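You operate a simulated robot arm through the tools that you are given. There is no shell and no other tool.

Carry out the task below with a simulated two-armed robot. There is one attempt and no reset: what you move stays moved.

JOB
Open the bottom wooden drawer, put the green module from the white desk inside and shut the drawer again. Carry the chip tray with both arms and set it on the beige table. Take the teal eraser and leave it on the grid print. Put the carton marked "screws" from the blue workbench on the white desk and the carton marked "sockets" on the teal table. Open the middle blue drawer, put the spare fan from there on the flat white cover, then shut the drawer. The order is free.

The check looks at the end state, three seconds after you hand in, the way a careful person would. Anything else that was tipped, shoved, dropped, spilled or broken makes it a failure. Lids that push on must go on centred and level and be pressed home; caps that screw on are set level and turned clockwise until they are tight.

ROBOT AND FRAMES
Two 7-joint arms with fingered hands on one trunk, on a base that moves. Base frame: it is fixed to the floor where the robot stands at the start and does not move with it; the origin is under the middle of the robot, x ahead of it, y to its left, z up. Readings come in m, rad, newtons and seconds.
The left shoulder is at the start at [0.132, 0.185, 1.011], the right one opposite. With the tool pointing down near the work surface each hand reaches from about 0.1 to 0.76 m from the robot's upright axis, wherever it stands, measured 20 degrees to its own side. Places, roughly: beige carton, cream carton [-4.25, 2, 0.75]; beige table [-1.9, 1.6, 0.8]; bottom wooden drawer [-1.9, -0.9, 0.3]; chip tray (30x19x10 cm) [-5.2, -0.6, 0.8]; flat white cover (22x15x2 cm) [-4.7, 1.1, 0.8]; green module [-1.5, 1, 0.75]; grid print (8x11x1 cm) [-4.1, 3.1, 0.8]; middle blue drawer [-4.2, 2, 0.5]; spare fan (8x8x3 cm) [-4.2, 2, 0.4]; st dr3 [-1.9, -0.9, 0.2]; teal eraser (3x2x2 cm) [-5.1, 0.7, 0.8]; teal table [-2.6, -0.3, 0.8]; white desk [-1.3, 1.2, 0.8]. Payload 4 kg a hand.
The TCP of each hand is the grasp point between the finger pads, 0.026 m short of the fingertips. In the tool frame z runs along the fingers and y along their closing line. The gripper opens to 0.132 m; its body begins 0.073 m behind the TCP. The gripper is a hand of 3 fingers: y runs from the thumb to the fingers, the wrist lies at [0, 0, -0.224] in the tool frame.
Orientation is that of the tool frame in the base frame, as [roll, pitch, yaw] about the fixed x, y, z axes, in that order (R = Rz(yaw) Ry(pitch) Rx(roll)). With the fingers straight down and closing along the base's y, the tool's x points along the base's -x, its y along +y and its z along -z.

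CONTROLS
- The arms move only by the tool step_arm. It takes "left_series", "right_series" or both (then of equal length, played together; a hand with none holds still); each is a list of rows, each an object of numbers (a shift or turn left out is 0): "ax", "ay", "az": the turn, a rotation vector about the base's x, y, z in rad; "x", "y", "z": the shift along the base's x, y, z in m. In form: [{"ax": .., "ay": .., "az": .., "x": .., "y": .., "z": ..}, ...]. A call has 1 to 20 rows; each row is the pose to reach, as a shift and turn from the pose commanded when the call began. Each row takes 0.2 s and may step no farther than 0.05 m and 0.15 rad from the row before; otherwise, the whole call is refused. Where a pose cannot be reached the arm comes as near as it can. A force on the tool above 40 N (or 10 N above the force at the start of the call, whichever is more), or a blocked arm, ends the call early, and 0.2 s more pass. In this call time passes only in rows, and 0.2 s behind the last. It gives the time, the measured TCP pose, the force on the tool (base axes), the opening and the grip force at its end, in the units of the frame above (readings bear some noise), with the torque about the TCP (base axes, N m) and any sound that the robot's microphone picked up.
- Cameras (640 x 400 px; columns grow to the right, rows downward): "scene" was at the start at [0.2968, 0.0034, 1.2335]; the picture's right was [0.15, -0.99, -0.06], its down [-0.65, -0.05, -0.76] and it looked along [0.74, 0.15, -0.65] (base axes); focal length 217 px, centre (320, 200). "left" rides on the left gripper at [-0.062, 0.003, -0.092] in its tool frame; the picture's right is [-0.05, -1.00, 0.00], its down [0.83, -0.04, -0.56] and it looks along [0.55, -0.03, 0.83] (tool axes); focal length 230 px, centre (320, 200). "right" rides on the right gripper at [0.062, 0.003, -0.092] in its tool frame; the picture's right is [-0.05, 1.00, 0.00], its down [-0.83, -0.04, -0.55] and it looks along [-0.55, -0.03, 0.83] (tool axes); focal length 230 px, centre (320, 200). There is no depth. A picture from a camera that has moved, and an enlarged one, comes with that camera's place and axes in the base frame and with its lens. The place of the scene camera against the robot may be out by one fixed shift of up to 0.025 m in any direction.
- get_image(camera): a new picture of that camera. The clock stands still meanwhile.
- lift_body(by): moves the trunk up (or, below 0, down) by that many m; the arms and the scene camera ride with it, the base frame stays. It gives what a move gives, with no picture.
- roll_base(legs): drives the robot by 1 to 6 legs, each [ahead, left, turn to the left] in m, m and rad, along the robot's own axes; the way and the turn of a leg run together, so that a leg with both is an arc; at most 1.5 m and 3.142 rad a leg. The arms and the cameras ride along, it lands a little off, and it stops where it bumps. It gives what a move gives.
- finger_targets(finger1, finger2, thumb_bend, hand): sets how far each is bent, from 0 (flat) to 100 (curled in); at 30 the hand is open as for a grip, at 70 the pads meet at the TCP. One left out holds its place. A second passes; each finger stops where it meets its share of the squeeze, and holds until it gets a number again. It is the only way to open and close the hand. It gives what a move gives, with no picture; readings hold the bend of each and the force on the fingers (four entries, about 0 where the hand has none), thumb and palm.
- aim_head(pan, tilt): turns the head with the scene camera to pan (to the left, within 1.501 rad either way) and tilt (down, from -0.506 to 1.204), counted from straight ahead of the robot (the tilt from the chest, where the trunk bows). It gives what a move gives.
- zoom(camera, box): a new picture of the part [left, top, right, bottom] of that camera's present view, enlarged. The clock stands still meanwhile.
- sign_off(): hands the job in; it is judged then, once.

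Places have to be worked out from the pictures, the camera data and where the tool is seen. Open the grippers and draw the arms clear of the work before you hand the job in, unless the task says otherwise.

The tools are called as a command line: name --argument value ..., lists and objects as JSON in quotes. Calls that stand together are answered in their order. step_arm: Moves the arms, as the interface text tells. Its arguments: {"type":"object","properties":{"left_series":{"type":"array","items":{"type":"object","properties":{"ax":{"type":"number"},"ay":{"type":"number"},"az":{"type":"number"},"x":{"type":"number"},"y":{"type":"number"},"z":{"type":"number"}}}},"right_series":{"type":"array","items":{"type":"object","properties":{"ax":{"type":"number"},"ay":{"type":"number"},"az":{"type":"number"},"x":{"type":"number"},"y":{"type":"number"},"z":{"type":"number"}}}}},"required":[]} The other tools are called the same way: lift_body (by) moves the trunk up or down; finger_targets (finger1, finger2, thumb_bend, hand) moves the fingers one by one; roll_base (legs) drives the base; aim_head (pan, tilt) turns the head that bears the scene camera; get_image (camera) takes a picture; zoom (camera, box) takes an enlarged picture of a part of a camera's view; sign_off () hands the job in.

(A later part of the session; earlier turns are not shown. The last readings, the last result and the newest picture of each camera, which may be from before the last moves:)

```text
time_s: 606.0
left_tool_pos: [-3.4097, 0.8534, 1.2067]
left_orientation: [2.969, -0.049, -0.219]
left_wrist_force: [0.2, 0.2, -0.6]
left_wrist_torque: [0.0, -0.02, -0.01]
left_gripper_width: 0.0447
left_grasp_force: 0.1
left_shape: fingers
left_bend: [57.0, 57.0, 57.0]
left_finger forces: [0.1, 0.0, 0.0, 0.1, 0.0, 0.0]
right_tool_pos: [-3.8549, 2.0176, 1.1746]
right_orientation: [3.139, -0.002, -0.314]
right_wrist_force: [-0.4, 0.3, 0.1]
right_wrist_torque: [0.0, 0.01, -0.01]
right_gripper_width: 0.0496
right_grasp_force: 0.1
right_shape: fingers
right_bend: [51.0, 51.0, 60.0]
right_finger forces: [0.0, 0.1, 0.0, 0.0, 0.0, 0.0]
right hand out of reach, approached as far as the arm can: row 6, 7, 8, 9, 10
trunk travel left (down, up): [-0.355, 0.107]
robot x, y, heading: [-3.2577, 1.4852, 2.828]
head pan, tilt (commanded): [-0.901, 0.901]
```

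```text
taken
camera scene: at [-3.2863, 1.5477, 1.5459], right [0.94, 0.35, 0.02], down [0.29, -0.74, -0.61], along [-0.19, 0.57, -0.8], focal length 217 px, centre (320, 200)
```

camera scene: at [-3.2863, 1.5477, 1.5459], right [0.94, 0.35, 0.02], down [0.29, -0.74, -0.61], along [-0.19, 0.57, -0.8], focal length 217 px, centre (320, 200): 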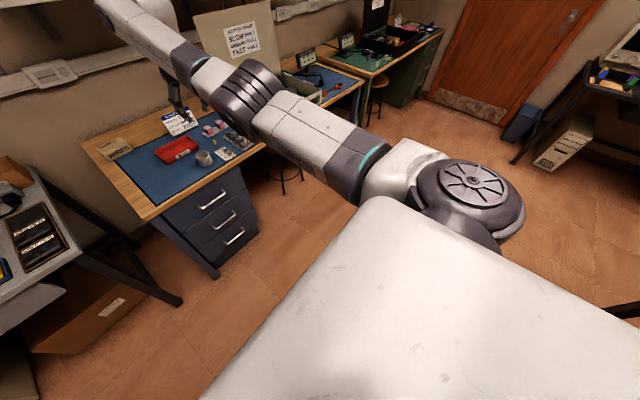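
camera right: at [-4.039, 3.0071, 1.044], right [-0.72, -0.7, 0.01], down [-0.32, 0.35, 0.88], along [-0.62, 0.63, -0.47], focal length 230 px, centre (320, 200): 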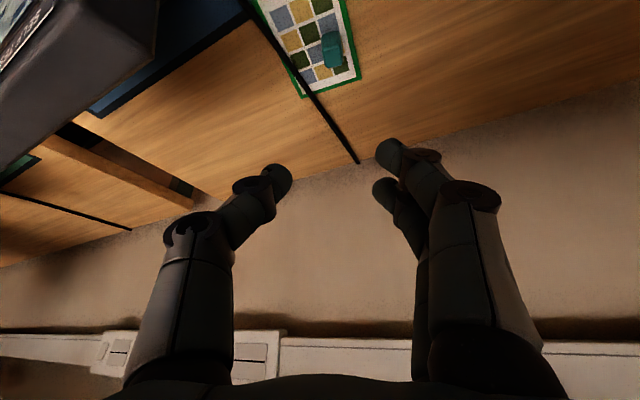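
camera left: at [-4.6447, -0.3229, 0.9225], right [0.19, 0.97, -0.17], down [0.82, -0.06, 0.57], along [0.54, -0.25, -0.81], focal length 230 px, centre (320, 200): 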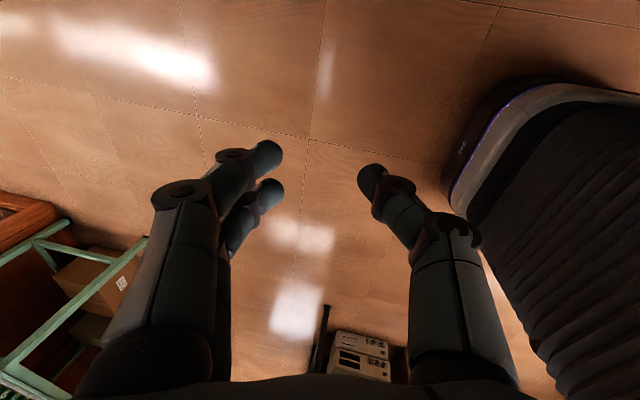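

The arm is straight now. I fold it back along the outside, down and to the right, and see which way the elbow goes.

step_arm --right_series '[{"x": 0.035, "y": 0.015, "z": -0.015}, {"x": 0.07, "y": 0.03, "z": -0.03}, {"x": 0.105, "y": 0.045, "z": -0.045}, {"x": 0.14, "y": 0.06, "z": -0.06}, {"x": 0.175, "y": 0.075, "z": -0.075}, {"x": 0.21, "y": 0.09, "z": -0.09}, {"x": 0.245, "y": 0.105, "z": -0.105}]'

get_image --camera "scene"

```text
time_s: 607.6
left_tool_pos: [-3.4095, 0.8526, 1.2075]
left_orientation: [2.969, -0.051, -0.219]
left_wrist_force: [0.6, 0.3, 0.9]
left_wrist_torque: [-0.02, 0.02, -0.02]
left_gripper_width: 0.0446
left_grasp_force: 0.0
left_shape: fingers
left_bend: [57.0, 57.0, 57.0]
left_finger forces: [0.1, 0.1, 0.1, 0.0, 0.0, 0.0]
right_tool_pos: [-3.6067, 2.1215, 1.0752]
right_orientation: [3.14, -0.002, -0.312]
right_wrist_force: [-0.4, 0.4, -0.2]
right_wrist_torque: [0.0, -0.01, -0.01]
right_gripper_width: 0.0495
right_grasp_force: 0.0
right_shape: fingers
right_bend: [51.0, 51.0, 60.0]
right_finger forces: [0.1, 0.0, 0.0, 0.1, 0.0, 0.1]
trunk travel left (down, up): [-0.355, 0.107]
robot x, y, heading: [-3.252, 1.4879, 2.826]
head pan, tilt (commanded): [-0.901, 0.901]
```

```text
taken
camera scene: at [-3.2852, 1.5476, 1.546], right [0.94, 0.35, 0.02], down [0.29, -0.74, -0.61], along [-0.19, 0.57, -0.8], focal length 217 px, centre (320, 200)
```

scene: 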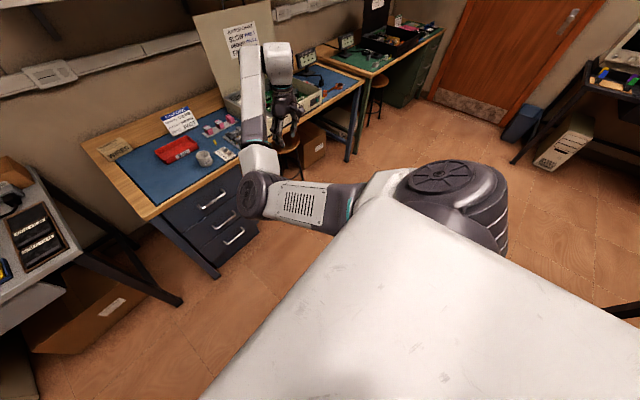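

It folds inward again, so the outward roll is needed. I stretch the arm and roll the hand outward (fingers toward the right) by 1.4 rad.

step_arm --right_series '[{"x": -0.04, "y": -0.016, "z": 0.016}, {"x": -0.08, "y": -0.032, "z": 0.032}, {"x": -0.12, "y": -0.048, "z": 0.048}, {"x": -0.16, "y": -0.064, "z": 0.064}, {"x": -0.2, "y": -0.08, "z": 0.08}, {"x": -0.24, "y": -0.096, "z": 0.096}, {"x": -0.28, "y": -0.112, "z": 0.11}, {"x": -0.28, "y": -0.112, "z": 0.11, "ax": 0.133, "ay": -0.043}, {"x": -0.28, "y": -0.112, "z": 0.11, "ax": 0.267, "ay": -0.086}, {"x": -0.28, "y": -0.112, "z": 0.11, "ax": 0.4, "ay": -0.129}, {"x": -0.28, "y": -0.112, "z": 0.11, "ax": 0.533, "ay": -0.171}, {"x": -0.28, "y": -0.112, "z": 0.11, "ax": 0.666, "ay": -0.214}, {"x": -0.28, "y": -0.112, "z": 0.11, "ax": 0.8, "ay": -0.257}, {"x": -0.28, "y": -0.112, "z": 0.11, "ax": 0.933, "ay": -0.3}, {"x": -0.28, "y": -0.112, "z": 0.11, "ax": 1.066, "ay": -0.343}, {"x": -0.28, "y": -0.112, "z": 0.11, "ax": 1.2, "ay": -0.386}, {"x": -0.28, "y": -0.112, "z": 0.11, "ax": 1.333, "ay": -0.428}]'

get_image --camera "scene"

```text
time_s: 611.2
left_tool_pos: [-3.4097, 0.8542, 1.2076]
left_orientation: [2.968, -0.049, -0.218]
left_wrist_force: [-0.1, 0.2, -0.3]
left_wrist_torque: [-0.04, 0.0, 0.02]
left_gripper_width: 0.0446
left_grasp_force: 0.2
left_shape: fingers
left_bend: [57.0, 57.0, 57.0]
left_finger forces: [0.1, 0.0, 0.0, 0.1, 0.0, 0.0]
right_tool_pos: [-3.8353, 2.0076, 1.1955]
right_orientation: [-1.742, 0.001, -0.312]
right_wrist_force: [0.5, 0.0, -0.2]
right_wrist_torque: [0.0, 0.03, 0.0]
right_gripper_width: 0.0496
right_grasp_force: 0.0
right_shape: fingers
right_bend: [51.0, 51.0, 60.0]
right_finger forces: [0.0, 0.1, 0.0, 0.0, 0.0, 0.1]
right hand out of reach, approached as far as the arm can: row 7, 8, 9, 10, 11, 12, 13, 14, 15, 16, 17
trunk travel left (down, up): [-0.355, 0.107]
robot x, y, heading: [-3.2535, 1.4821, 2.827]
head pan, tilt (commanded): [-0.901, 0.901]
```

```text
taken
camera scene: at [-3.2858, 1.548, 1.546], right [0.94, 0.35, 0.02], down [0.29, -0.74, -0.61], along [-0.19, 0.57, -0.8], focal length 217 px, centre (320, 200)
```

scene: 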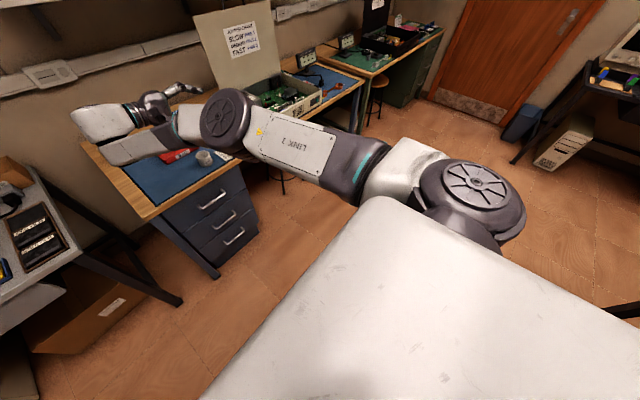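

Now I fold the arm back, outward and down, while easing the roll slightly.

step_arm --right_series '[{"ax": -0.133, "ay": 0.043}, {"ax": -0.267, "ay": 0.086}, {"ax": -0.267, "ay": 0.086, "x": 0.038, "y": 0.009, "z": -0.018}, {"ax": -0.267, "ay": 0.086, "x": 0.076, "y": 0.018, "z": -0.036}, {"ax": -0.267, "ay": 0.086, "x": 0.114, "y": 0.027, "z": -0.054}, {"ax": -0.267, "ay": 0.086, "x": 0.152, "y": 0.036, "z": -0.072}, {"ax": -0.267, "ay": 0.086, "x": 0.19, "y": 0.045, "z": -0.09}, {"ax": -0.267, "ay": 0.086, "x": 0.228, "y": 0.054, "z": -0.108}]'

get_image --camera "scene"

```text
time_s: 613.0
left_tool_pos: [-3.4071, 0.8533, 1.2072]
left_orientation: [2.97, -0.048, -0.219]
left_wrist_force: [0.5, 0.2, -0.3]
left_wrist_torque: [0.0, -0.02, 0.01]
left_gripper_width: 0.0446
left_grasp_force: 0.1
left_shape: fingers
left_bend: [57.0, 57.0, 57.0]
left_finger forces: [0.0, 0.1, 0.1, 0.0, 0.0, 0.0]
right_tool_pos: [-3.6088, 2.0606, 1.0868]
right_orientation: [-2.025, 0.002, -0.313]
right_wrist_force: [-1.4, -0.2, -0.1]
right_wrist_torque: [0.01, 0.02, -0.02]
right_gripper_width: 0.0497
right_grasp_force: 0.1
right_shape: fingers
right_bend: [51.0, 51.0, 60.0]
right_finger forces: [0.0, 0.0, 0.0, 0.1, 0.0, 0.1]
trunk travel left (down, up): [-0.355, 0.107]
robot x, y, heading: [-3.2553, 1.4852, 2.83]
head pan, tilt (commanded): [-0.901, 0.901]
```

```text
taken
camera scene: at [-3.2846, 1.5477, 1.546], right [0.94, 0.35, 0.02], down [0.29, -0.74, -0.61], along [-0.19, 0.57, -0.8], focal length 217 px, centre (320, 200)
```

scene: 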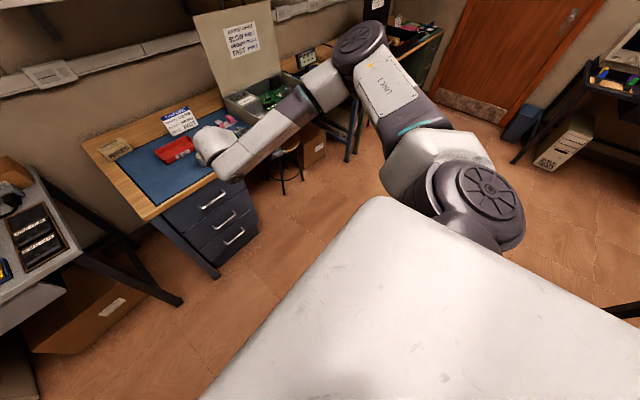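

The elbow has swung out. I roll the hand back to fingers-down here.

step_arm --right_series '[{"ax": -0.133, "ay": 0.043}, {"ax": -0.266, "ay": 0.086}, {"ax": -0.398, "ay": 0.129}, {"ax": -0.531, "ay": 0.172}, {"ax": -0.664, "ay": 0.215}, {"ax": -0.797, "ay": 0.258}, {"ax": -0.929, "ay": 0.301}, {"ax": -1.062, "ay": 0.344}]'

get_image --camera "scene"

```text
time_s: 614.8
left_tool_pos: [-3.4085, 0.8528, 1.2074]
left_orientation: [2.969, -0.05, -0.22]
left_wrist_force: [-0.5, 0.6, -0.3]
left_wrist_torque: [-0.02, -0.02, -0.02]
left_gripper_width: 0.0443
left_grasp_force: 0.0
left_shape: fingers
left_bend: [57.0, 57.0, 57.0]
left_finger forces: [0.2, 0.0, 0.0, 0.0, 0.1, 0.0]
right_tool_pos: [-3.6101, 2.0612, 1.0848]
right_orientation: [3.141, 0.001, -0.313]
right_wrist_force: [-0.2, -0.6, -0.2]
right_wrist_torque: [0.01, 0.01, -0.01]
right_gripper_width: 0.0494
right_grasp_force: 0.0
right_shape: fingers
right_bend: [51.0, 51.0, 60.0]
right_finger forces: [0.0, 0.0, 0.0, 0.0, 0.0, 0.0]
trunk travel left (down, up): [-0.355, 0.107]
robot x, y, heading: [-3.2565, 1.4815, 2.826]
head pan, tilt (commanded): [-0.901, 0.901]
```

```text
taken
camera scene: at [-3.2854, 1.5475, 1.546], right [0.94, 0.35, 0.02], down [0.29, -0.74, -0.61], along [-0.19, 0.57, -0.8], focal length 217 px, centre (320, 200)
```

scene: 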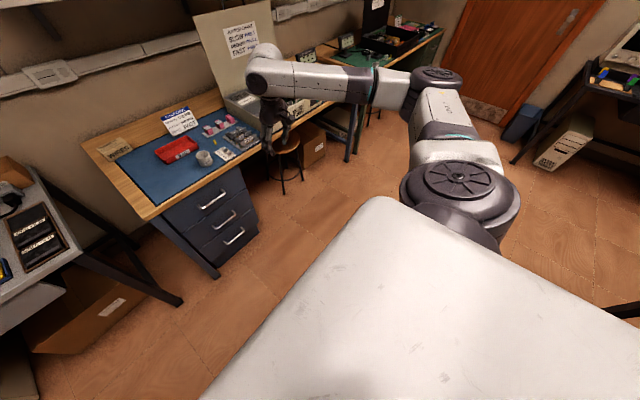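

The right arm is back in a good posture. I bring the hand in front (right 0.16 m) and lower, then lower the trunk to its start height.

step_arm --right_series '[{"x": -0.012, "y": -0.038, "z": -0.02}, {"x": -0.025, "y": -0.076, "z": -0.04}, {"x": -0.037, "y": -0.114, "z": -0.06}, {"x": -0.05, "y": -0.152, "z": -0.08}, {"x": -0.062, "y": -0.19, "z": -0.1}, {"x": -0.075, "y": -0.228, "z": -0.12}, {"x": -0.087, "y": -0.266, "z": -0.14}]'

lift_body --by -0.28

aim_head --pan -0.1 --tilt 0.3

get_image --camera "scene"

```text
time_s: 616.4
left_tool_pos: [-3.4099, 0.8514, 1.2058]
left_orientation: [2.971, -0.048, -0.22]
left_wrist_force: [0.0, 0.6, -0.2]
left_wrist_torque: [0.0, 0.02, -0.01]
left_gripper_width: 0.0444
left_grasp_force: 0.1
left_shape: fingers
left_bend: [57.0, 57.0, 57.0]
left_finger forces: [0.1, 0.0, 0.0, 0.0, 0.1, 0.0]
right_tool_pos: [-3.6984, 1.7909, 0.9457]
right_orientation: [-3.139, 0.003, -0.314]
right_wrist_force: [-0.6, -0.4, 0.0]
right_wrist_torque: [0.01, -0.05, 0.01]
right_gripper_width: 0.0495
right_grasp_force: 0.0
right_shape: fingers
right_bend: [51.0, 51.0, 60.0]
right_finger forces: [0.0, 0.0, 0.0, 0.1, 0.0, 0.1]
trunk travel left (down, up): [-0.355, 0.107]
robot x, y, heading: [-3.2585, 1.4853, 2.824]
head pan, tilt (commanded): [-0.901, 0.901]
```

```text
time_s: 619.3
left_tool_pos: [-3.4097, 0.8521, 0.9267]
left_orientation: [2.968, -0.048, -0.218]
left_wrist_force: [0.7, 1.0, 1.2]
left_wrist_torque: [0.01, 0.0, -0.01]
left_gripper_width: 0.0444
left_grasp_force: 0.0
left_shape: fingers
left_bend: [57.0, 57.0, 57.0]
left_finger forces: [0.1, 0.1, 0.1, 0.1, 0.0, 0.0]
right_tool_pos: [-3.698, 1.7946, 0.6662]
right_orientation: [-3.141, 0.002, -0.312]
right_wrist_force: [-0.9, -0.2, 0.8]
right_wrist_torque: [0.0, 0.03, 0.01]
right_gripper_width: 0.0497
right_grasp_force: 0.0
right_shape: fingers
right_bend: [51.0, 51.0, 60.0]
right_finger forces: [0.1, 0.0, 0.0, 0.1, 0.0, 0.0]
trunk travel left (down, up): [-0.075, 0.387]
robot x, y, heading: [-3.2561, 1.4847, 2.826]
head pan, tilt (commanded): [-0.901, 0.901]
```

```text
time_s: 620.4
left_tool_pos: [-3.4091, 0.8528, 0.9265]
left_orientation: [2.968, -0.049, -0.218]
left_wrist_force: [-0.3, 0.7, 0.0]
left_wrist_torque: [0.0, -0.05, 0.0]
left_gripper_width: 0.0445
left_grasp_force: 0.1
left_shape: fingers
left_bend: [57.0, 57.0, 57.0]
left_finger forces: [0.1, 0.1, 0.0, 0.1, 0.0, 0.0]
right_tool_pos: [-3.6978, 1.7942, 0.665]
right_orientation: [-3.14, 0.001, -0.313]
right_wrist_force: [0.7, 0.3, -0.2]
right_wrist_torque: [-0.01, 0.0, -0.01]
right_gripper_width: 0.0496
right_grasp_force: 0.1
right_shape: fingers
right_bend: [51.0, 51.0, 60.0]
right_finger forces: [0.0, 0.0, 0.0, 0.0, 0.1, 0.0]
trunk travel left (down, up): [-0.075, 0.387]
robot x, y, heading: [-3.257, 1.4868, 2.828]
head pan, tilt (commanded): [-0.099, 0.3]
```

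```text
taken
camera scene: at [-3.531, 1.574, 1.2362], right [0.4, 0.92, 0.04], down [0.59, -0.22, -0.78], along [-0.71, 0.33, -0.63], focal length 217 px, centre (320, 200)
```

scene: 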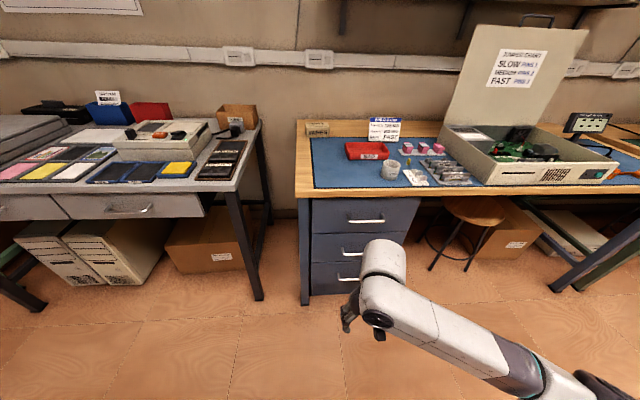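

The drawers are in view with their three handles. I zoom to measure the middle one.

zoom --camera "scene" --box '[290, 180, 450, 305]'

```text
3.20 times, centred on (370, 242) of scene
camera zoom: at [-3.531, 1.574, 1.2362], right [0.4, 0.92, 0.04], down [0.59, -0.22, -0.78], along [-0.71, 0.33, -0.63], focal length 696 px, centre (160, 64)
```

zoom: 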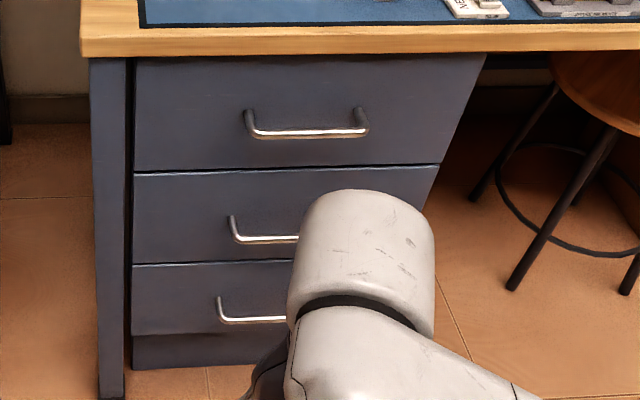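

Middle handle: about z 0.505, l -0.53 to -0.66, bar near F 4.39. I prepare the right thumb as a hook: fingers curled to 88, hand pitched 0.52 rad, at z 0.58.

finger_targets --hand "right" --finger1 88 --finger2 88 --thumb_bend 30

step_arm --right_series '[{"ax": 0.04, "ay": 0.124, "z": -0.022, "x": -0.002, "y": -0.007}, {"ax": 0.08, "ay": 0.247, "z": -0.045, "x": -0.005, "y": -0.014}, {"ax": 0.12, "ay": 0.371, "z": -0.067, "x": -0.007, "y": -0.021}, {"ax": 0.16, "ay": 0.495, "z": -0.09, "x": -0.009, "y": -0.0285}]'

roll_base --legs '[[0.14, 0, -0.012]]'

get_image --camera "right"

get_image --camera "scene"

```text
time_s: 621.4
left_tool_pos: [-3.4095, 0.8524, 0.9255]
left_orientation: [2.969, -0.049, -0.218]
left_wrist_force: [-0.7, -0.2, 0.0]
left_wrist_torque: [0.01, 0.01, -0.03]
left_gripper_width: 0.0443
left_grasp_force: 0.1
left_shape: fingers
left_bend: [57.0, 57.0, 57.0]
left_finger forces: [0.0, 0.0, 0.0, 0.1, 0.0, 0.0]
right_tool_pos: [-3.6972, 1.7927, 0.6653]
right_orientation: [-3.14, 0.003, -0.312]
right_wrist_force: [0.6, -0.3, 0.0]
right_wrist_torque: [-0.02, 0.03, -0.02]
right_gripper_width: 0.0498
right_grasp_force: 0.1
right_shape: fingers
right_bend: [88.0, 88.0, 30.0]
right_finger forces: [0.0, 0.0, 0.1, 0.0, 0.1, 0.0]
trunk travel left (down, up): [-0.075, 0.387]
robot x, y, heading: [-3.2559, 1.4863, 2.83]
head pan, tilt (commanded): [-0.099, 0.3]
```

```text
time_s: 622.4
left_tool_pos: [-3.4099, 0.8535, 0.9259]
left_orientation: [2.97, -0.049, -0.219]
left_wrist_force: [0.2, -0.6, -0.1]
left_wrist_torque: [0.02, 0.0, 0.0]
left_gripper_width: 0.0443
left_grasp_force: 0.1
left_shape: fingers
left_bend: [57.0, 57.0, 57.0]
left_finger forces: [0.1, 0.1, 0.1, 0.0, 0.0, 0.1]
right_tool_pos: [-3.7074, 1.7652, 0.5748]
right_orientation: [-3.139, 0.523, -0.313]
right_wrist_force: [-0.3, 0.5, -0.4]
right_wrist_torque: [0.02, 0.01, 0.02]
right_gripper_width: 0.0498
right_grasp_force: 0.0
right_shape: fingers
right_bend: [88.0, 88.0, 30.0]
right_finger forces: [0.0, 0.0, 0.1, 0.1, 0.0, 0.0]
trunk travel left (down, up): [-0.075, 0.387]
robot x, y, heading: [-3.2554, 1.4862, 2.823]
head pan, tilt (commanded): [-0.099, 0.3]
```

```text
time_s: 623.7
left_tool_pos: [-3.5511, 0.8985, 0.9261]
left_orientation: [2.969, -0.051, -0.233]
left_wrist_force: [-0.5, -0.1, -0.1]
left_wrist_torque: [-0.01, -0.06, 0.04]
left_gripper_width: 0.0445
left_grasp_force: 0.1
left_shape: fingers
left_bend: [57.0, 57.0, 57.0]
left_finger forces: [0.0, 0.1, 0.0, 0.0, 0.1, 0.1]
right_tool_pos: [-3.8356, 1.8142, 0.5741]
right_orientation: [-3.139, 0.52, -0.329]
right_wrist_force: [0.8, 0.1, 0.8]
right_wrist_torque: [-0.02, 0.03, -0.02]
right_gripper_width: 0.0498
right_grasp_force: 0.0
right_shape: fingers
right_bend: [88.0, 88.0, 30.0]
right_finger forces: [0.0, 0.0, 0.1, 0.0, 0.1, 0.0]
trunk travel left (down, up): [-0.075, 0.387]
robot x, y, heading: [-3.3871, 1.5322, 2.821]
head pan, tilt (commanded): [-0.099, 0.3]
```

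```text
taken
camera right: at [-3.7421, 1.7799, 0.6237], right [-0.36, -0.93, 0.02], down [-0.41, 0.18, 0.89], along [-0.84, 0.32, -0.45], focal length 230 px, centre (320, 200)
```

right: 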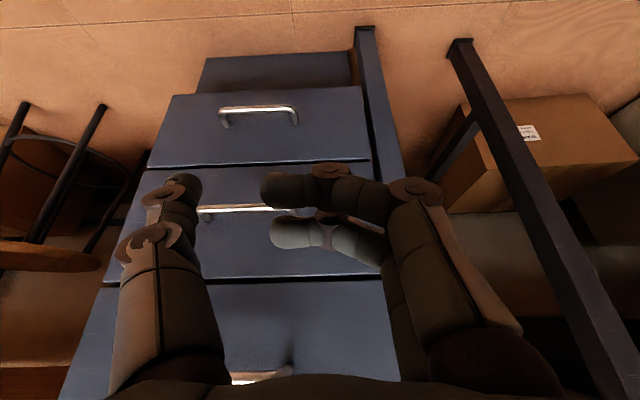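

```text
taken
camera scene: at [-3.662, 1.6214, 1.2358], right [0.41, 0.91, 0.04], down [0.59, -0.23, -0.78], along [-0.7, 0.34, -0.63], focal length 217 px, centre (320, 200)
```

scene: 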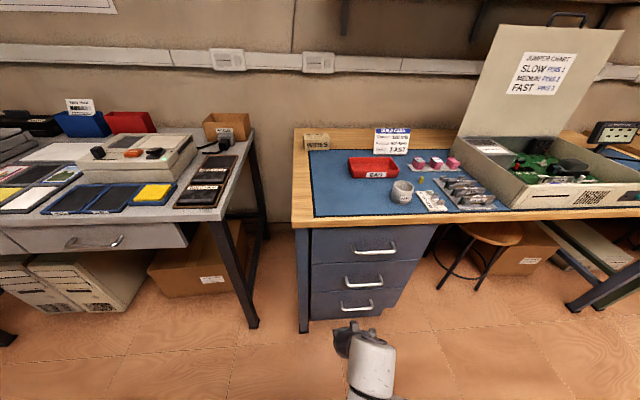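

I zoom the scene on the drawer handles to combine with the wrist camera's view.

zoom --camera "scene" --box '[290, 215, 450, 340]'

zoom --camera "right" --box '[160, 80, 416, 240]'

```text
3.20 times, centred on (370, 278) of scene
camera zoom: at [-3.662, 1.6214, 1.2358], right [0.41, 0.91, 0.04], down [0.59, -0.23, -0.78], along [-0.7, 0.34, -0.63], focal length 696 px, centre (160, -48)
```

zoom: 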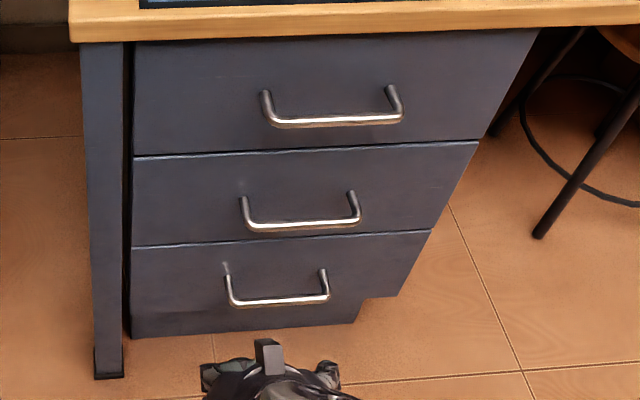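

```text
2.50 times, centred on (288, 160) of right
camera zoom: at [-3.7421, 1.7799, 0.6237], right [-0.36, -0.93, 0.02], down [-0.41, 0.18, 0.89], along [-0.84, 0.32, -0.45], focal length 575 px, centre (400, 300)
```

zoom: 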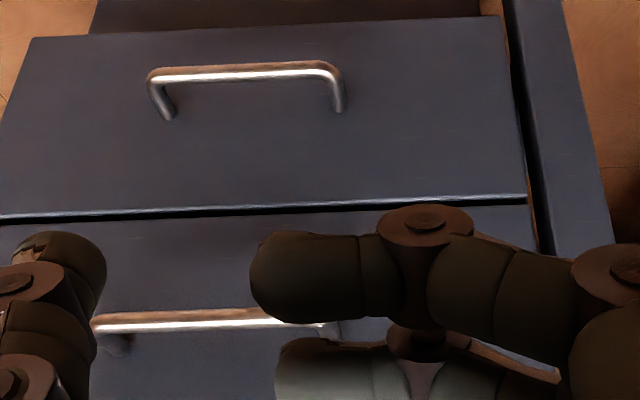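

Combining both views: bar at F 4.380, z 0.498, centre l -0.596, front plane about F 4.414. I advance 15 cm above the bar's height and look again.

step_arm --right_series '[{"x": -0.037, "y": 0.009}, {"x": -0.073, "y": 0.018}, {"x": -0.11, "y": 0.028}, {"x": -0.146, "y": 0.037}]'

get_image --camera "right"

zoom --camera "scene" --box '[290, 215, 450, 340]'

```text
time_s: 624.7
left_tool_pos: [-3.5499, 0.8968, 0.9263]
left_orientation: [2.969, -0.049, -0.23]
left_wrist_force: [-0.4, -0.9, -0.6]
left_wrist_torque: [0.01, -0.03, 0.02]
left_gripper_width: 0.0447
left_grasp_force: 0.0
left_shape: fingers
left_bend: [57.0, 57.0, 57.0]
left_finger forces: [0.0, 0.1, 0.1, 0.0, 0.1, 0.0]
right_tool_pos: [-3.9803, 1.851, 0.5757]
right_orientation: [3.141, 0.52, -0.326]
right_wrist_force: [0.1, -0.5, 0.6]
right_wrist_torque: [0.01, -0.01, 0.0]
right_gripper_width: 0.05
right_grasp_force: 0.0
right_shape: fingers
right_bend: [88.0, 88.0, 30.0]
right_finger forces: [0.0, 0.0, 0.0, 0.0, 0.1, 0.0]
trunk travel left (down, up): [-0.075, 0.387]
robot x, y, heading: [-3.3882, 1.5277, 2.816]
head pan, tilt (commanded): [-0.099, 0.3]
```

```text
taken
camera right: at [-3.8871, 1.8172, 0.6243], right [-0.36, -0.93, 0.02], down [-0.41, 0.18, 0.89], along [-0.84, 0.32, -0.45], focal length 230 px, centre (320, 200)
```

right: 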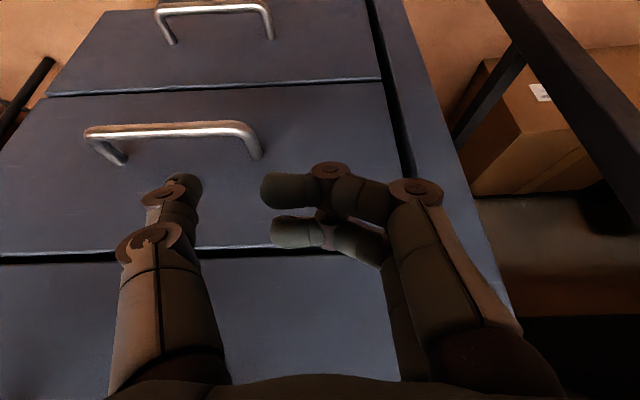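

```text
3.20 times, centred on (370, 278) of scene
camera zoom: at [-3.6613, 1.6209, 1.236], right [0.41, 0.91, 0.04], down [0.58, -0.23, -0.78], along [-0.7, 0.34, -0.63], focal length 696 px, centre (160, -48)
```

zoom: 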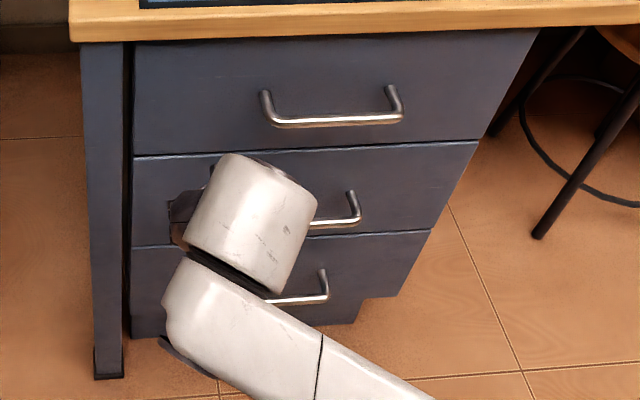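

The thumb is within the handle's width, the curled fingertips just left of it; refined bar at F 4.392, z 0.493, front at 4.43. I advance 4.2 cm above the bar and check.

step_arm --right_series '[{"x": -0.02, "y": 0.0067}, {"x": -0.04, "y": 0.0134}]'

get_image --camera "right"

```text
time_s: 625.3
left_tool_pos: [-3.5481, 0.899, 0.926]
left_orientation: [2.969, -0.05, -0.233]
left_wrist_force: [-0.5, 0.0, -0.4]
left_wrist_torque: [-0.01, -0.03, 0.01]
left_gripper_width: 0.0446
left_grasp_force: 0.1
left_shape: fingers
left_bend: [57.0, 57.0, 57.0]
left_finger forces: [0.1, 0.0, 0.0, 0.0, 0.1, 0.0]
right_tool_pos: [-4.0197, 1.866, 0.5748]
right_orientation: [-3.139, 0.523, -0.326]
right_wrist_force: [-0.3, 0.6, -0.7]
right_wrist_torque: [0.03, -0.05, 0.04]
right_gripper_width: 0.0494
right_grasp_force: 0.1
right_shape: fingers
right_bend: [88.0, 88.0, 30.0]
right_finger forces: [0.1, 0.1, 0.0, 0.1, 0.0, 0.0]
trunk travel left (down, up): [-0.075, 0.387]
robot x, y, heading: [-3.3887, 1.5261, 2.816]
head pan, tilt (commanded): [-0.099, 0.3]
```

```text
taken
camera right: at [-3.9271, 1.8309, 0.6242], right [-0.36, -0.93, 0.02], down [-0.41, 0.18, 0.9], along [-0.84, 0.32, -0.45], focal length 230 px, centre (320, 200)
```

right: 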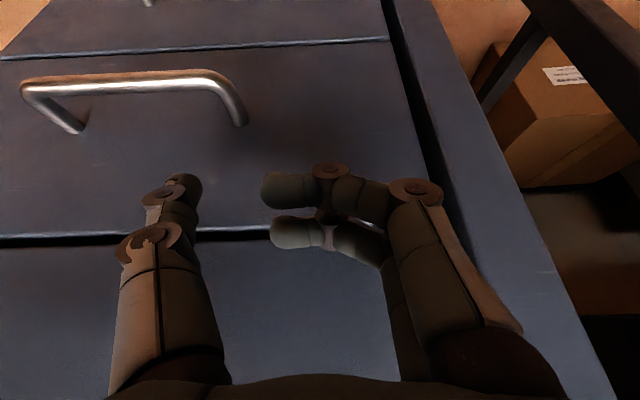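

Three views agree on F 4.40, z 0.487 for the bar. I move 8 mm forward and lower the thumb behind it.

step_arm --right_series '[{"x": -0.0076, "y": 0.0026, "z": -0.02}, {"x": -0.0076, "y": 0.0026, "z": -0.04}, {"x": -0.0076, "y": 0.0026, "z": -0.06}, {"x": -0.0076, "y": 0.0026, "z": -0.077}]'

get_image --camera "right"

zoom --camera "scene" --box '[290, 215, 450, 340]'

```text
time_s: 626.3
left_tool_pos: [-3.5486, 0.8995, 0.926]
left_orientation: [2.968, -0.05, -0.232]
left_wrist_force: [0.5, 0.4, 0.2]
left_wrist_torque: [0.02, 0.02, -0.01]
left_gripper_width: 0.0443
left_grasp_force: 0.0
left_shape: fingers
left_bend: [57.0, 57.0, 57.0]
left_finger forces: [0.0, 0.0, 0.1, 0.0, 0.1, 0.0]
right_tool_pos: [-4.0285, 1.8679, 0.499]
right_orientation: [-3.141, 0.521, -0.326]
right_wrist_force: [0.9, 0.8, 1.4]
right_wrist_torque: [0.07, -0.02, 0.01]
right_gripper_width: 0.0507
right_grasp_force: 0.5
right_shape: fingers
right_bend: [88.0, 88.0, 29.0]
right_finger forces: [0.1, 0.1, 0.0, 0.1, 1.3, 0.0]
trunk travel left (down, up): [-0.075, 0.387]
robot x, y, heading: [-3.384, 1.5259, 2.814]
head pan, tilt (commanded): [-0.099, 0.3]
```

```text
taken
camera right: at [-3.9352, 1.8336, 0.5476], right [-0.36, -0.93, 0.02], down [-0.41, 0.18, 0.9], along [-0.84, 0.32, -0.44], focal length 230 px, centre (320, 200)
```

right: 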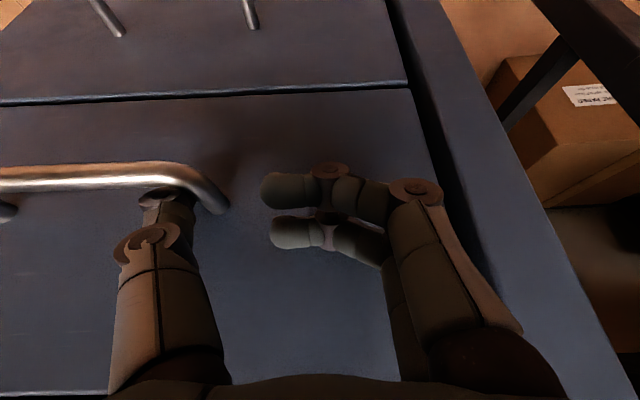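

```text
3.20 times, centred on (370, 278) of scene
camera zoom: at [-3.6605, 1.621, 1.2363], right [0.41, 0.91, 0.04], down [0.58, -0.23, -0.78], along [-0.7, 0.34, -0.63], focal length 696 px, centre (160, -48)
```

zoom: 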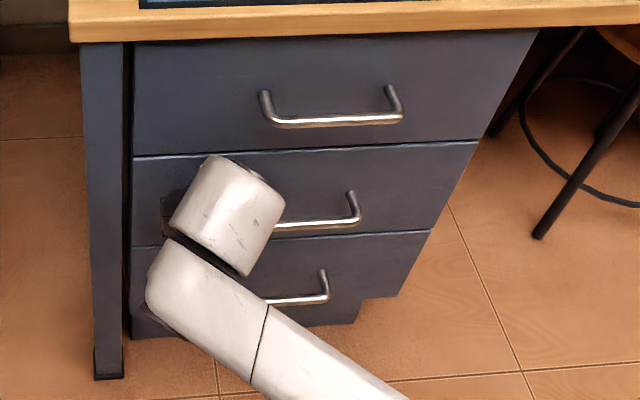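

The bar now passes in front of the thumb tip, so it is hooked. I pull the drawer out with the arm, 5 cm first.

step_arm --right_series '[{"x": 0.0125, "y": -0.004}, {"x": 0.025, "y": -0.0085}, {"x": 0.0375, "y": -0.0127}, {"x": 0.05, "y": -0.017}]'

zoom --camera "scene" --box '[290, 215, 450, 340]'

```text
time_s: 627.3
left_tool_pos: [-3.5492, 0.8978, 0.9272]
left_orientation: [2.969, -0.049, -0.231]
left_wrist_force: [0.3, 0.5, 0.4]
left_wrist_torque: [-0.01, 0.02, -0.03]
left_gripper_width: 0.0445
left_grasp_force: 0.0
left_shape: fingers
left_bend: [57.0, 57.0, 57.0]
left_finger forces: [0.1, 0.0, 0.1, 0.0, 0.0, 0.0]
right_tool_pos: [-3.9769, 1.8492, 0.4963]
right_orientation: [-3.14, 0.521, -0.327]
right_wrist_force: [0.2, 0.7, 3.2]
right_wrist_torque: [0.13, -0.04, -0.06]
right_gripper_width: 0.052
right_grasp_force: 1.0
right_shape: fingers
right_bend: [88.0, 88.0, 29.0]
right_finger forces: [0.0, 0.0, 0.0, 0.1, 2.4, 0.0]
trunk travel left (down, up): [-0.075, 0.387]
robot x, y, heading: [-3.3884, 1.5292, 2.818]
head pan, tilt (commanded): [-0.099, 0.3]
```

```text
3.20 times, centred on (370, 278) of scene
camera zoom: at [-3.6602, 1.6208, 1.2364], right [0.41, 0.91, 0.04], down [0.58, -0.23, -0.78], along [-0.7, 0.34, -0.63], focal length 696 px, centre (160, -48)
```

zoom: 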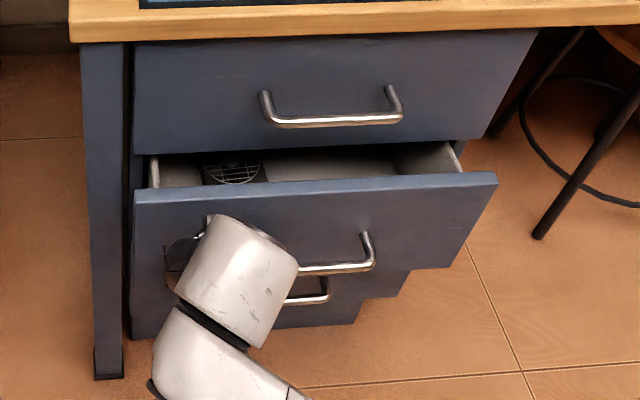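

The drawer opens and the fan shows inside at the left. I pull it further by driving the base back 17 cm.

roll_base --legs '[[-0.17, 0, 0]]'

get_image --camera "right"

get_image --camera "scene"

zoom --camera "scene" --box '[290, 200, 450, 325]'

```text
time_s: 628.8
left_tool_pos: [-3.3876, 0.8436, 0.9262]
left_orientation: [2.97, -0.05, -0.228]
left_wrist_force: [0.4, -0.5, 0.3]
left_wrist_torque: [0.06, 0.01, 0.0]
left_gripper_width: 0.0445
left_grasp_force: 0.1
left_shape: fingers
left_bend: [57.0, 57.0, 57.0]
left_finger forces: [0.1, 0.0, 0.1, 0.0, 0.0, 0.1]
right_tool_pos: [-3.8203, 1.794, 0.4979]
right_orientation: [-3.14, 0.523, -0.324]
right_wrist_force: [0.1, 1.6, -0.1]
right_wrist_torque: [-0.04, 0.02, 0.02]
right_gripper_width: 0.0509
right_grasp_force: 0.3
right_shape: fingers
right_bend: [88.0, 88.0, 29.0]
right_finger forces: [0.0, 0.1, 0.0, 0.0, 1.4, 0.1]
trunk travel left (down, up): [-0.075, 0.387]
robot x, y, heading: [-3.233, 1.4748, 2.817]
head pan, tilt (commanded): [-0.099, 0.3]
```

```text
taken
camera right: at [-3.7268, 1.7604, 0.5471], right [-0.36, -0.93, 0.02], down [-0.41, 0.18, 0.9], along [-0.84, 0.31, -0.44], focal length 230 px, centre (320, 200)
```

right: 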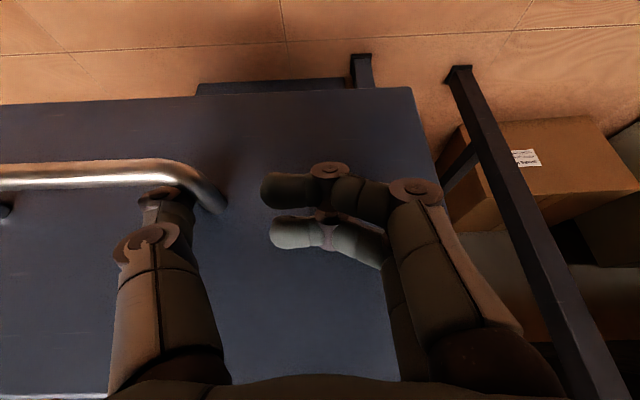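

```text
taken
camera scene: at [-3.5012, 1.5665, 1.2365], right [0.4, 0.91, 0.04], down [0.58, -0.23, -0.78], along [-0.7, 0.34, -0.63], focal length 217 px, centre (320, 200)
```

scene: 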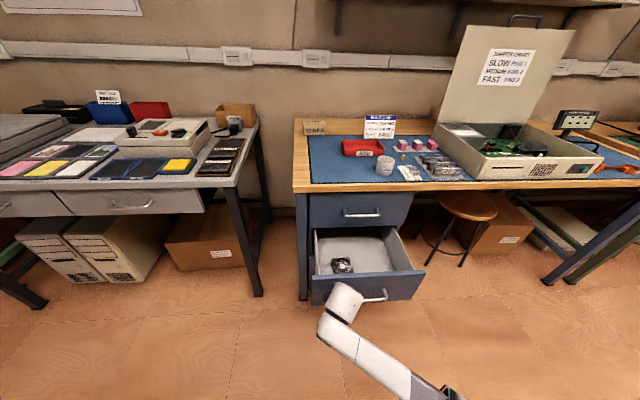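

```text
3.20 times, centred on (370, 262) of scene
camera zoom: at [-3.5012, 1.5665, 1.2365], right [0.4, 0.91, 0.04], down [0.58, -0.23, -0.78], along [-0.7, 0.34, -0.63], focal length 696 px, centre (160, 0)
```

zoom: 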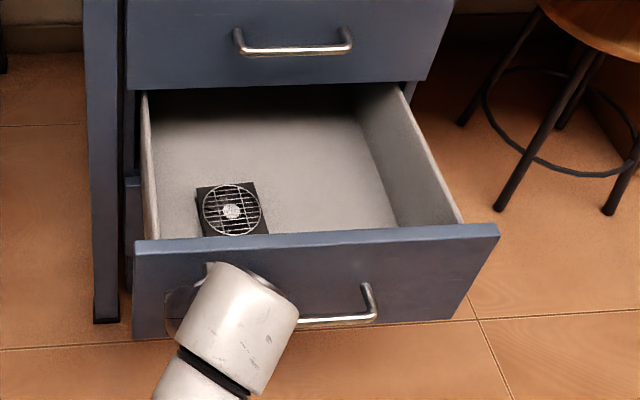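

The drawer is open about 21 cm with the fan lying flat at its left front. I pull 7 cm more so the hand can go in clear of the upper handle.

roll_base --legs '[[-0.075, 0, 0]]'

step_arm --right_series '[{"z": 0.025}, {"z": 0.05}, {"z": 0.08}, {"z": 0.11}, {"z": 0.14}]'

get_image --camera "right"

get_image --camera "scene"

```text
time_s: 629.8
left_tool_pos: [-3.3173, 0.8205, 0.926]
left_orientation: [2.968, -0.049, -0.231]
left_wrist_force: [0.2, -0.5, -0.4]
left_wrist_torque: [-0.01, 0.0, 0.0]
left_gripper_width: 0.0447
left_grasp_force: 0.1
left_shape: fingers
left_bend: [57.0, 57.0, 57.0]
left_finger forces: [0.0, 0.0, 0.0, 0.1, 0.1, 0.0]
right_tool_pos: [-3.7488, 1.771, 0.4987]
right_orientation: [-3.14, 0.522, -0.324]
right_wrist_force: [0.5, 1.4, -0.2]
right_wrist_torque: [0.01, 0.04, 0.04]
right_gripper_width: 0.0505
right_grasp_force: 0.2
right_shape: fingers
right_bend: [88.0, 88.0, 29.0]
right_finger forces: [0.1, 0.0, 0.1, 0.1, 0.6, 0.0]
trunk travel left (down, up): [-0.075, 0.387]
robot x, y, heading: [-3.1598, 1.4509, 2.82]
head pan, tilt (commanded): [-0.099, 0.3]
```

```text
time_s: 631.0
left_tool_pos: [-3.318, 0.8204, 0.9265]
left_orientation: [2.969, -0.048, -0.231]
left_wrist_force: [0.5, 0.3, 0.3]
left_wrist_torque: [-0.01, -0.01, 0.0]
left_gripper_width: 0.0447
left_grasp_force: 0.1
left_shape: fingers
left_bend: [57.0, 57.0, 57.0]
left_finger forces: [0.0, 0.1, 0.0, 0.0, 0.0, 0.0]
right_tool_pos: [-3.7479, 1.7702, 0.6374]
right_orientation: [-3.14, 0.52, -0.323]
right_wrist_force: [0.6, -0.1, 0.0]
right_wrist_torque: [-0.03, 0.01, -0.02]
right_gripper_width: 0.0501
right_grasp_force: 0.0
right_shape: fingers
right_bend: [88.0, 88.0, 30.0]
right_finger forces: [0.0, 0.0, 0.0, 0.1, 0.0, 0.1]
trunk travel left (down, up): [-0.075, 0.387]
robot x, y, heading: [-3.1569, 1.4483, 2.815]
head pan, tilt (commanded): [-0.099, 0.3]
```

```text
taken
camera right: at [-3.6554, 1.7365, 0.6867], right [-0.36, -0.93, 0.02], down [-0.41, 0.18, 0.89], along [-0.84, 0.31, -0.45], focal length 230 px, centre (320, 200)
```

right: 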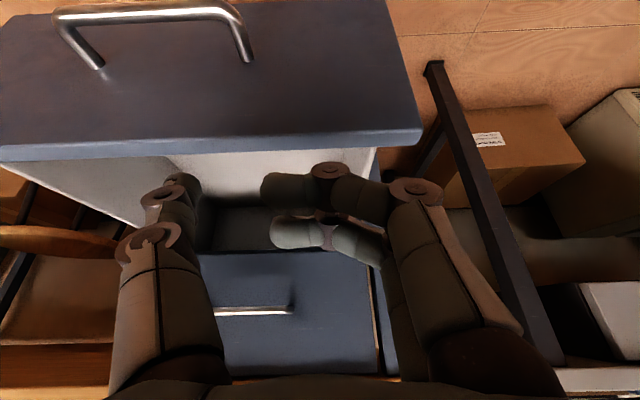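

```text
taken
camera scene: at [-3.4314, 1.5428, 1.2363], right [0.4, 0.91, 0.04], down [0.58, -0.23, -0.78], along [-0.7, 0.34, -0.63], focal length 217 px, centre (320, 200)
```

scene: 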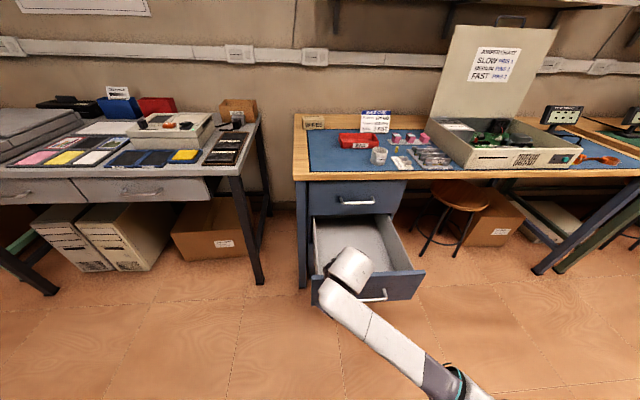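

The thumb is clear. I straighten the hand to vertical, draw it back and up, and open it for the fan; then I will drive in.

step_arm --right_series '[{"x": 0.035, "y": 0.003, "z": 0.012, "ax": -0.033, "ay": -0.099}, {"x": 0.07, "y": 0.006, "z": 0.024, "ax": -0.067, "ay": -0.197}, {"x": 0.105, "y": 0.009, "z": 0.036, "ax": -0.1, "ay": -0.296}, {"x": 0.14, "y": 0.012, "z": 0.048, "ax": -0.133, "ay": -0.394}, {"x": 0.174, "y": 0.015, "z": 0.06, "ax": -0.167, "ay": -0.492}]'

finger_targets --hand "right" --finger1 30 --finger2 30 --thumb_bend 30

roll_base --legs '[[0.26, 0, 0]]'

get_image --camera "right"

get_image --camera "scene"

```text
time_s: 632.2
left_tool_pos: [-3.3174, 0.8198, 0.928]
left_orientation: [2.967, -0.049, -0.227]
left_wrist_force: [0.1, 0.3, 0.1]
left_wrist_torque: [0.02, 0.0, 0.02]
left_gripper_width: 0.0447
left_grasp_force: 0.0
left_shape: fingers
left_bend: [57.0, 57.0, 57.0]
left_finger forces: [0.0, 0.0, 0.0, 0.0, 0.0, 0.0]
right_tool_pos: [-3.5748, 1.7857, 0.6962]
right_orientation: [-3.14, 0.002, -0.324]
right_wrist_force: [-0.5, 0.5, 0.3]
right_wrist_torque: [0.04, -0.01, -0.03]
right_gripper_width: 0.0502
right_grasp_force: 0.1
right_shape: fingers
right_bend: [88.0, 88.0, 30.0]
right_finger forces: [0.0, 0.1, 0.1, 0.0, 0.0, 0.0]
trunk travel left (down, up): [-0.075, 0.387]
robot x, y, heading: [-3.1593, 1.4479, 2.817]
head pan, tilt (commanded): [-0.099, 0.3]
```

```text
time_s: 633.2
left_tool_pos: [-3.317, 0.8201, 0.9271]
left_orientation: [2.969, -0.049, -0.23]
left_wrist_force: [-0.4, 0.3, 1.0]
left_wrist_torque: [0.02, -0.01, 0.0]
left_gripper_width: 0.0445
left_grasp_force: 0.1
left_shape: fingers
left_bend: [57.0, 57.0, 57.0]
left_finger forces: [0.0, 0.0, 0.0, 0.0, 0.0, 0.1]
right_tool_pos: [-3.5759, 1.7853, 0.6966]
right_orientation: [-3.141, 0.001, -0.324]
right_wrist_force: [-0.4, -0.6, 0.0]
right_wrist_torque: [0.03, 0.04, 0.03]
right_gripper_width: 0.1346
right_grasp_force: 0.0
right_shape: fingers
right_bend: [30.0, 30.0, 30.0]
right_finger forces: [0.0, 0.0, 0.1, 0.0, 0.0, 0.0]
trunk travel left (down, up): [-0.075, 0.387]
robot x, y, heading: [-3.1568, 1.452, 2.82]
head pan, tilt (commanded): [-0.099, 0.3]
```

```text
time_s: 635.1
left_tool_pos: [-3.5678, 0.904, 0.9271]
left_orientation: [2.97, -0.051, -0.233]
left_wrist_force: [0.0, 0.2, 0.0]
left_wrist_torque: [-0.04, -0.02, -0.03]
left_gripper_width: 0.0445
left_grasp_force: 0.0
left_shape: fingers
left_bend: [57.0, 57.0, 57.0]
left_finger forces: [0.1, 0.0, 0.1, 0.0, 0.0, 0.1]
right_tool_pos: [-3.8217, 1.8696, 0.6965]
right_orientation: [-3.139, 0.0, -0.326]
right_wrist_force: [0.5, -0.3, 0.3]
right_wrist_torque: [-0.03, 0.0, 0.01]
right_gripper_width: 0.1346
right_grasp_force: 0.0
right_shape: fingers
right_bend: [30.0, 30.0, 30.0]
right_finger forces: [0.0, 0.0, 0.1, 0.0, 0.0, 0.0]
trunk travel left (down, up): [-0.075, 0.387]
robot x, y, heading: [-3.4084, 1.5332, 2.81]
head pan, tilt (commanded): [-0.099, 0.3]
```

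```text
taken
camera right: at [-3.7654, 1.8487, 0.7887], right [-0.37, -0.93, 0.0], down [-0.77, 0.31, 0.56], along [-0.52, 0.21, -0.83], focal length 230 px, centre (320, 200)
```

right: 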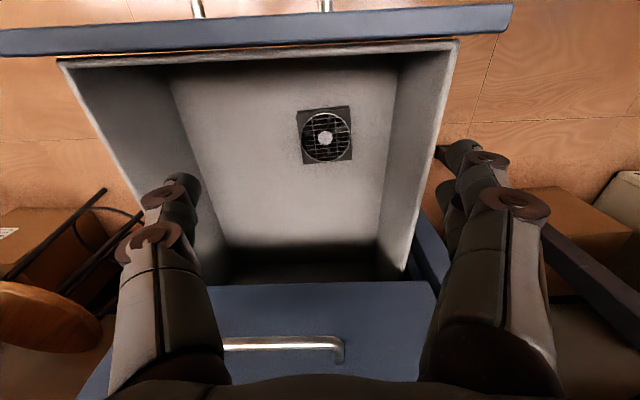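

```text
taken
camera scene: at [-3.6801, 1.6277, 1.236], right [0.41, 0.91, 0.04], down [0.59, -0.23, -0.78], along [-0.7, 0.34, -0.63], focal length 217 px, centre (320, 200)
```

scene: 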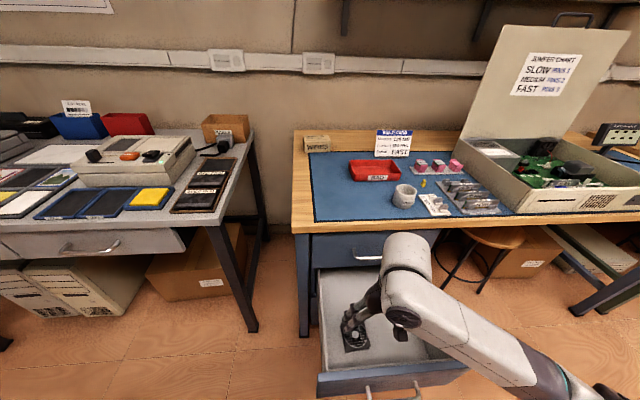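

The fan is right in view at F 4.27, l -0.546, its top near z 0.45. I pre-close the hand to about 10 cm, move over it and descend to z 0.52 for a check.

finger_targets --hand "right" --finger1 39 --finger2 39 --thumb_bend 39

step_arm --right_series '[{"x": -0.025, "y": 0.007, "z": -0.02}, {"x": -0.049, "y": 0.0145, "z": -0.045}, {"x": -0.049, "y": 0.0145, "z": -0.085}, {"x": -0.049, "y": 0.0145, "z": -0.125}, {"x": -0.049, "y": 0.0145, "z": -0.16}, {"x": -0.049, "y": 0.0145, "z": -0.18}]'

get_image --camera "right"

```text
time_s: 636.1
left_tool_pos: [-3.5672, 0.9041, 0.9251]
left_orientation: [2.969, -0.049, -0.233]
left_wrist_force: [-0.2, -0.7, 0.2]
left_wrist_torque: [-0.01, -0.01, 0.06]
left_gripper_width: 0.0445
left_grasp_force: 0.1
left_shape: fingers
left_bend: [57.0, 57.0, 57.0]
left_finger forces: [0.0, 0.0, 0.0, 0.1, 0.0, 0.0]
right_tool_pos: [-3.8212, 1.8701, 0.6964]
right_orientation: [-3.141, 0.001, -0.326]
right_wrist_force: [-0.4, -0.3, 0.8]
right_wrist_torque: [-0.02, 0.02, 0.01]
right_gripper_width: 0.1056
right_grasp_force: 0.1
right_shape: fingers
right_bend: [39.0, 39.0, 39.0]
right_finger forces: [0.0, 0.0, 0.0, 0.0, 0.0, 0.1]
trunk travel left (down, up): [-0.075, 0.387]
robot x, y, heading: [-3.4081, 1.5345, 2.81]
head pan, tilt (commanded): [-0.099, 0.3]
```

```text
time_s: 637.5
left_tool_pos: [-3.5676, 0.9058, 0.9265]
left_orientation: [2.968, -0.048, -0.233]
left_wrist_force: [0.4, -0.3, 0.7]
left_wrist_torque: [0.0, 0.0, 0.0]
left_gripper_width: 0.0447
left_grasp_force: 0.1
left_shape: fingers
left_bend: [57.0, 57.0, 57.0]
left_finger forces: [0.1, 0.1, 0.0, 0.1, 0.0, 0.0]
right_tool_pos: [-3.8711, 1.8862, 0.5174]
right_orientation: [-3.141, 0.003, -0.327]
right_wrist_force: [-0.3, 0.3, 0.5]
right_wrist_torque: [-0.02, 0.02, -0.02]
right_gripper_width: 0.1055
right_grasp_force: 0.1
right_shape: fingers
right_bend: [39.0, 39.0, 39.0]
right_finger forces: [0.0, 0.0, 0.1, 0.0, 0.0, 0.0]
trunk travel left (down, up): [-0.075, 0.387]
robot x, y, heading: [-3.4071, 1.5369, 2.811]
head pan, tilt (commanded): [-0.099, 0.3]
```

```text
taken
camera right: at [-3.814, 1.8639, 0.6095], right [-0.37, -0.93, 0.0], down [-0.77, 0.31, 0.56], along [-0.52, 0.21, -0.83], focal length 230 px, centre (320, 200)
```

right: 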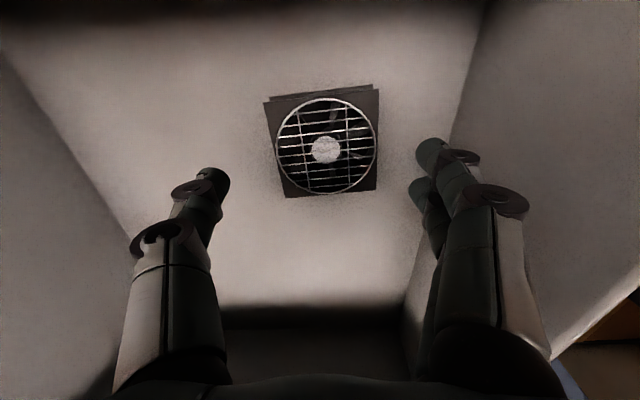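

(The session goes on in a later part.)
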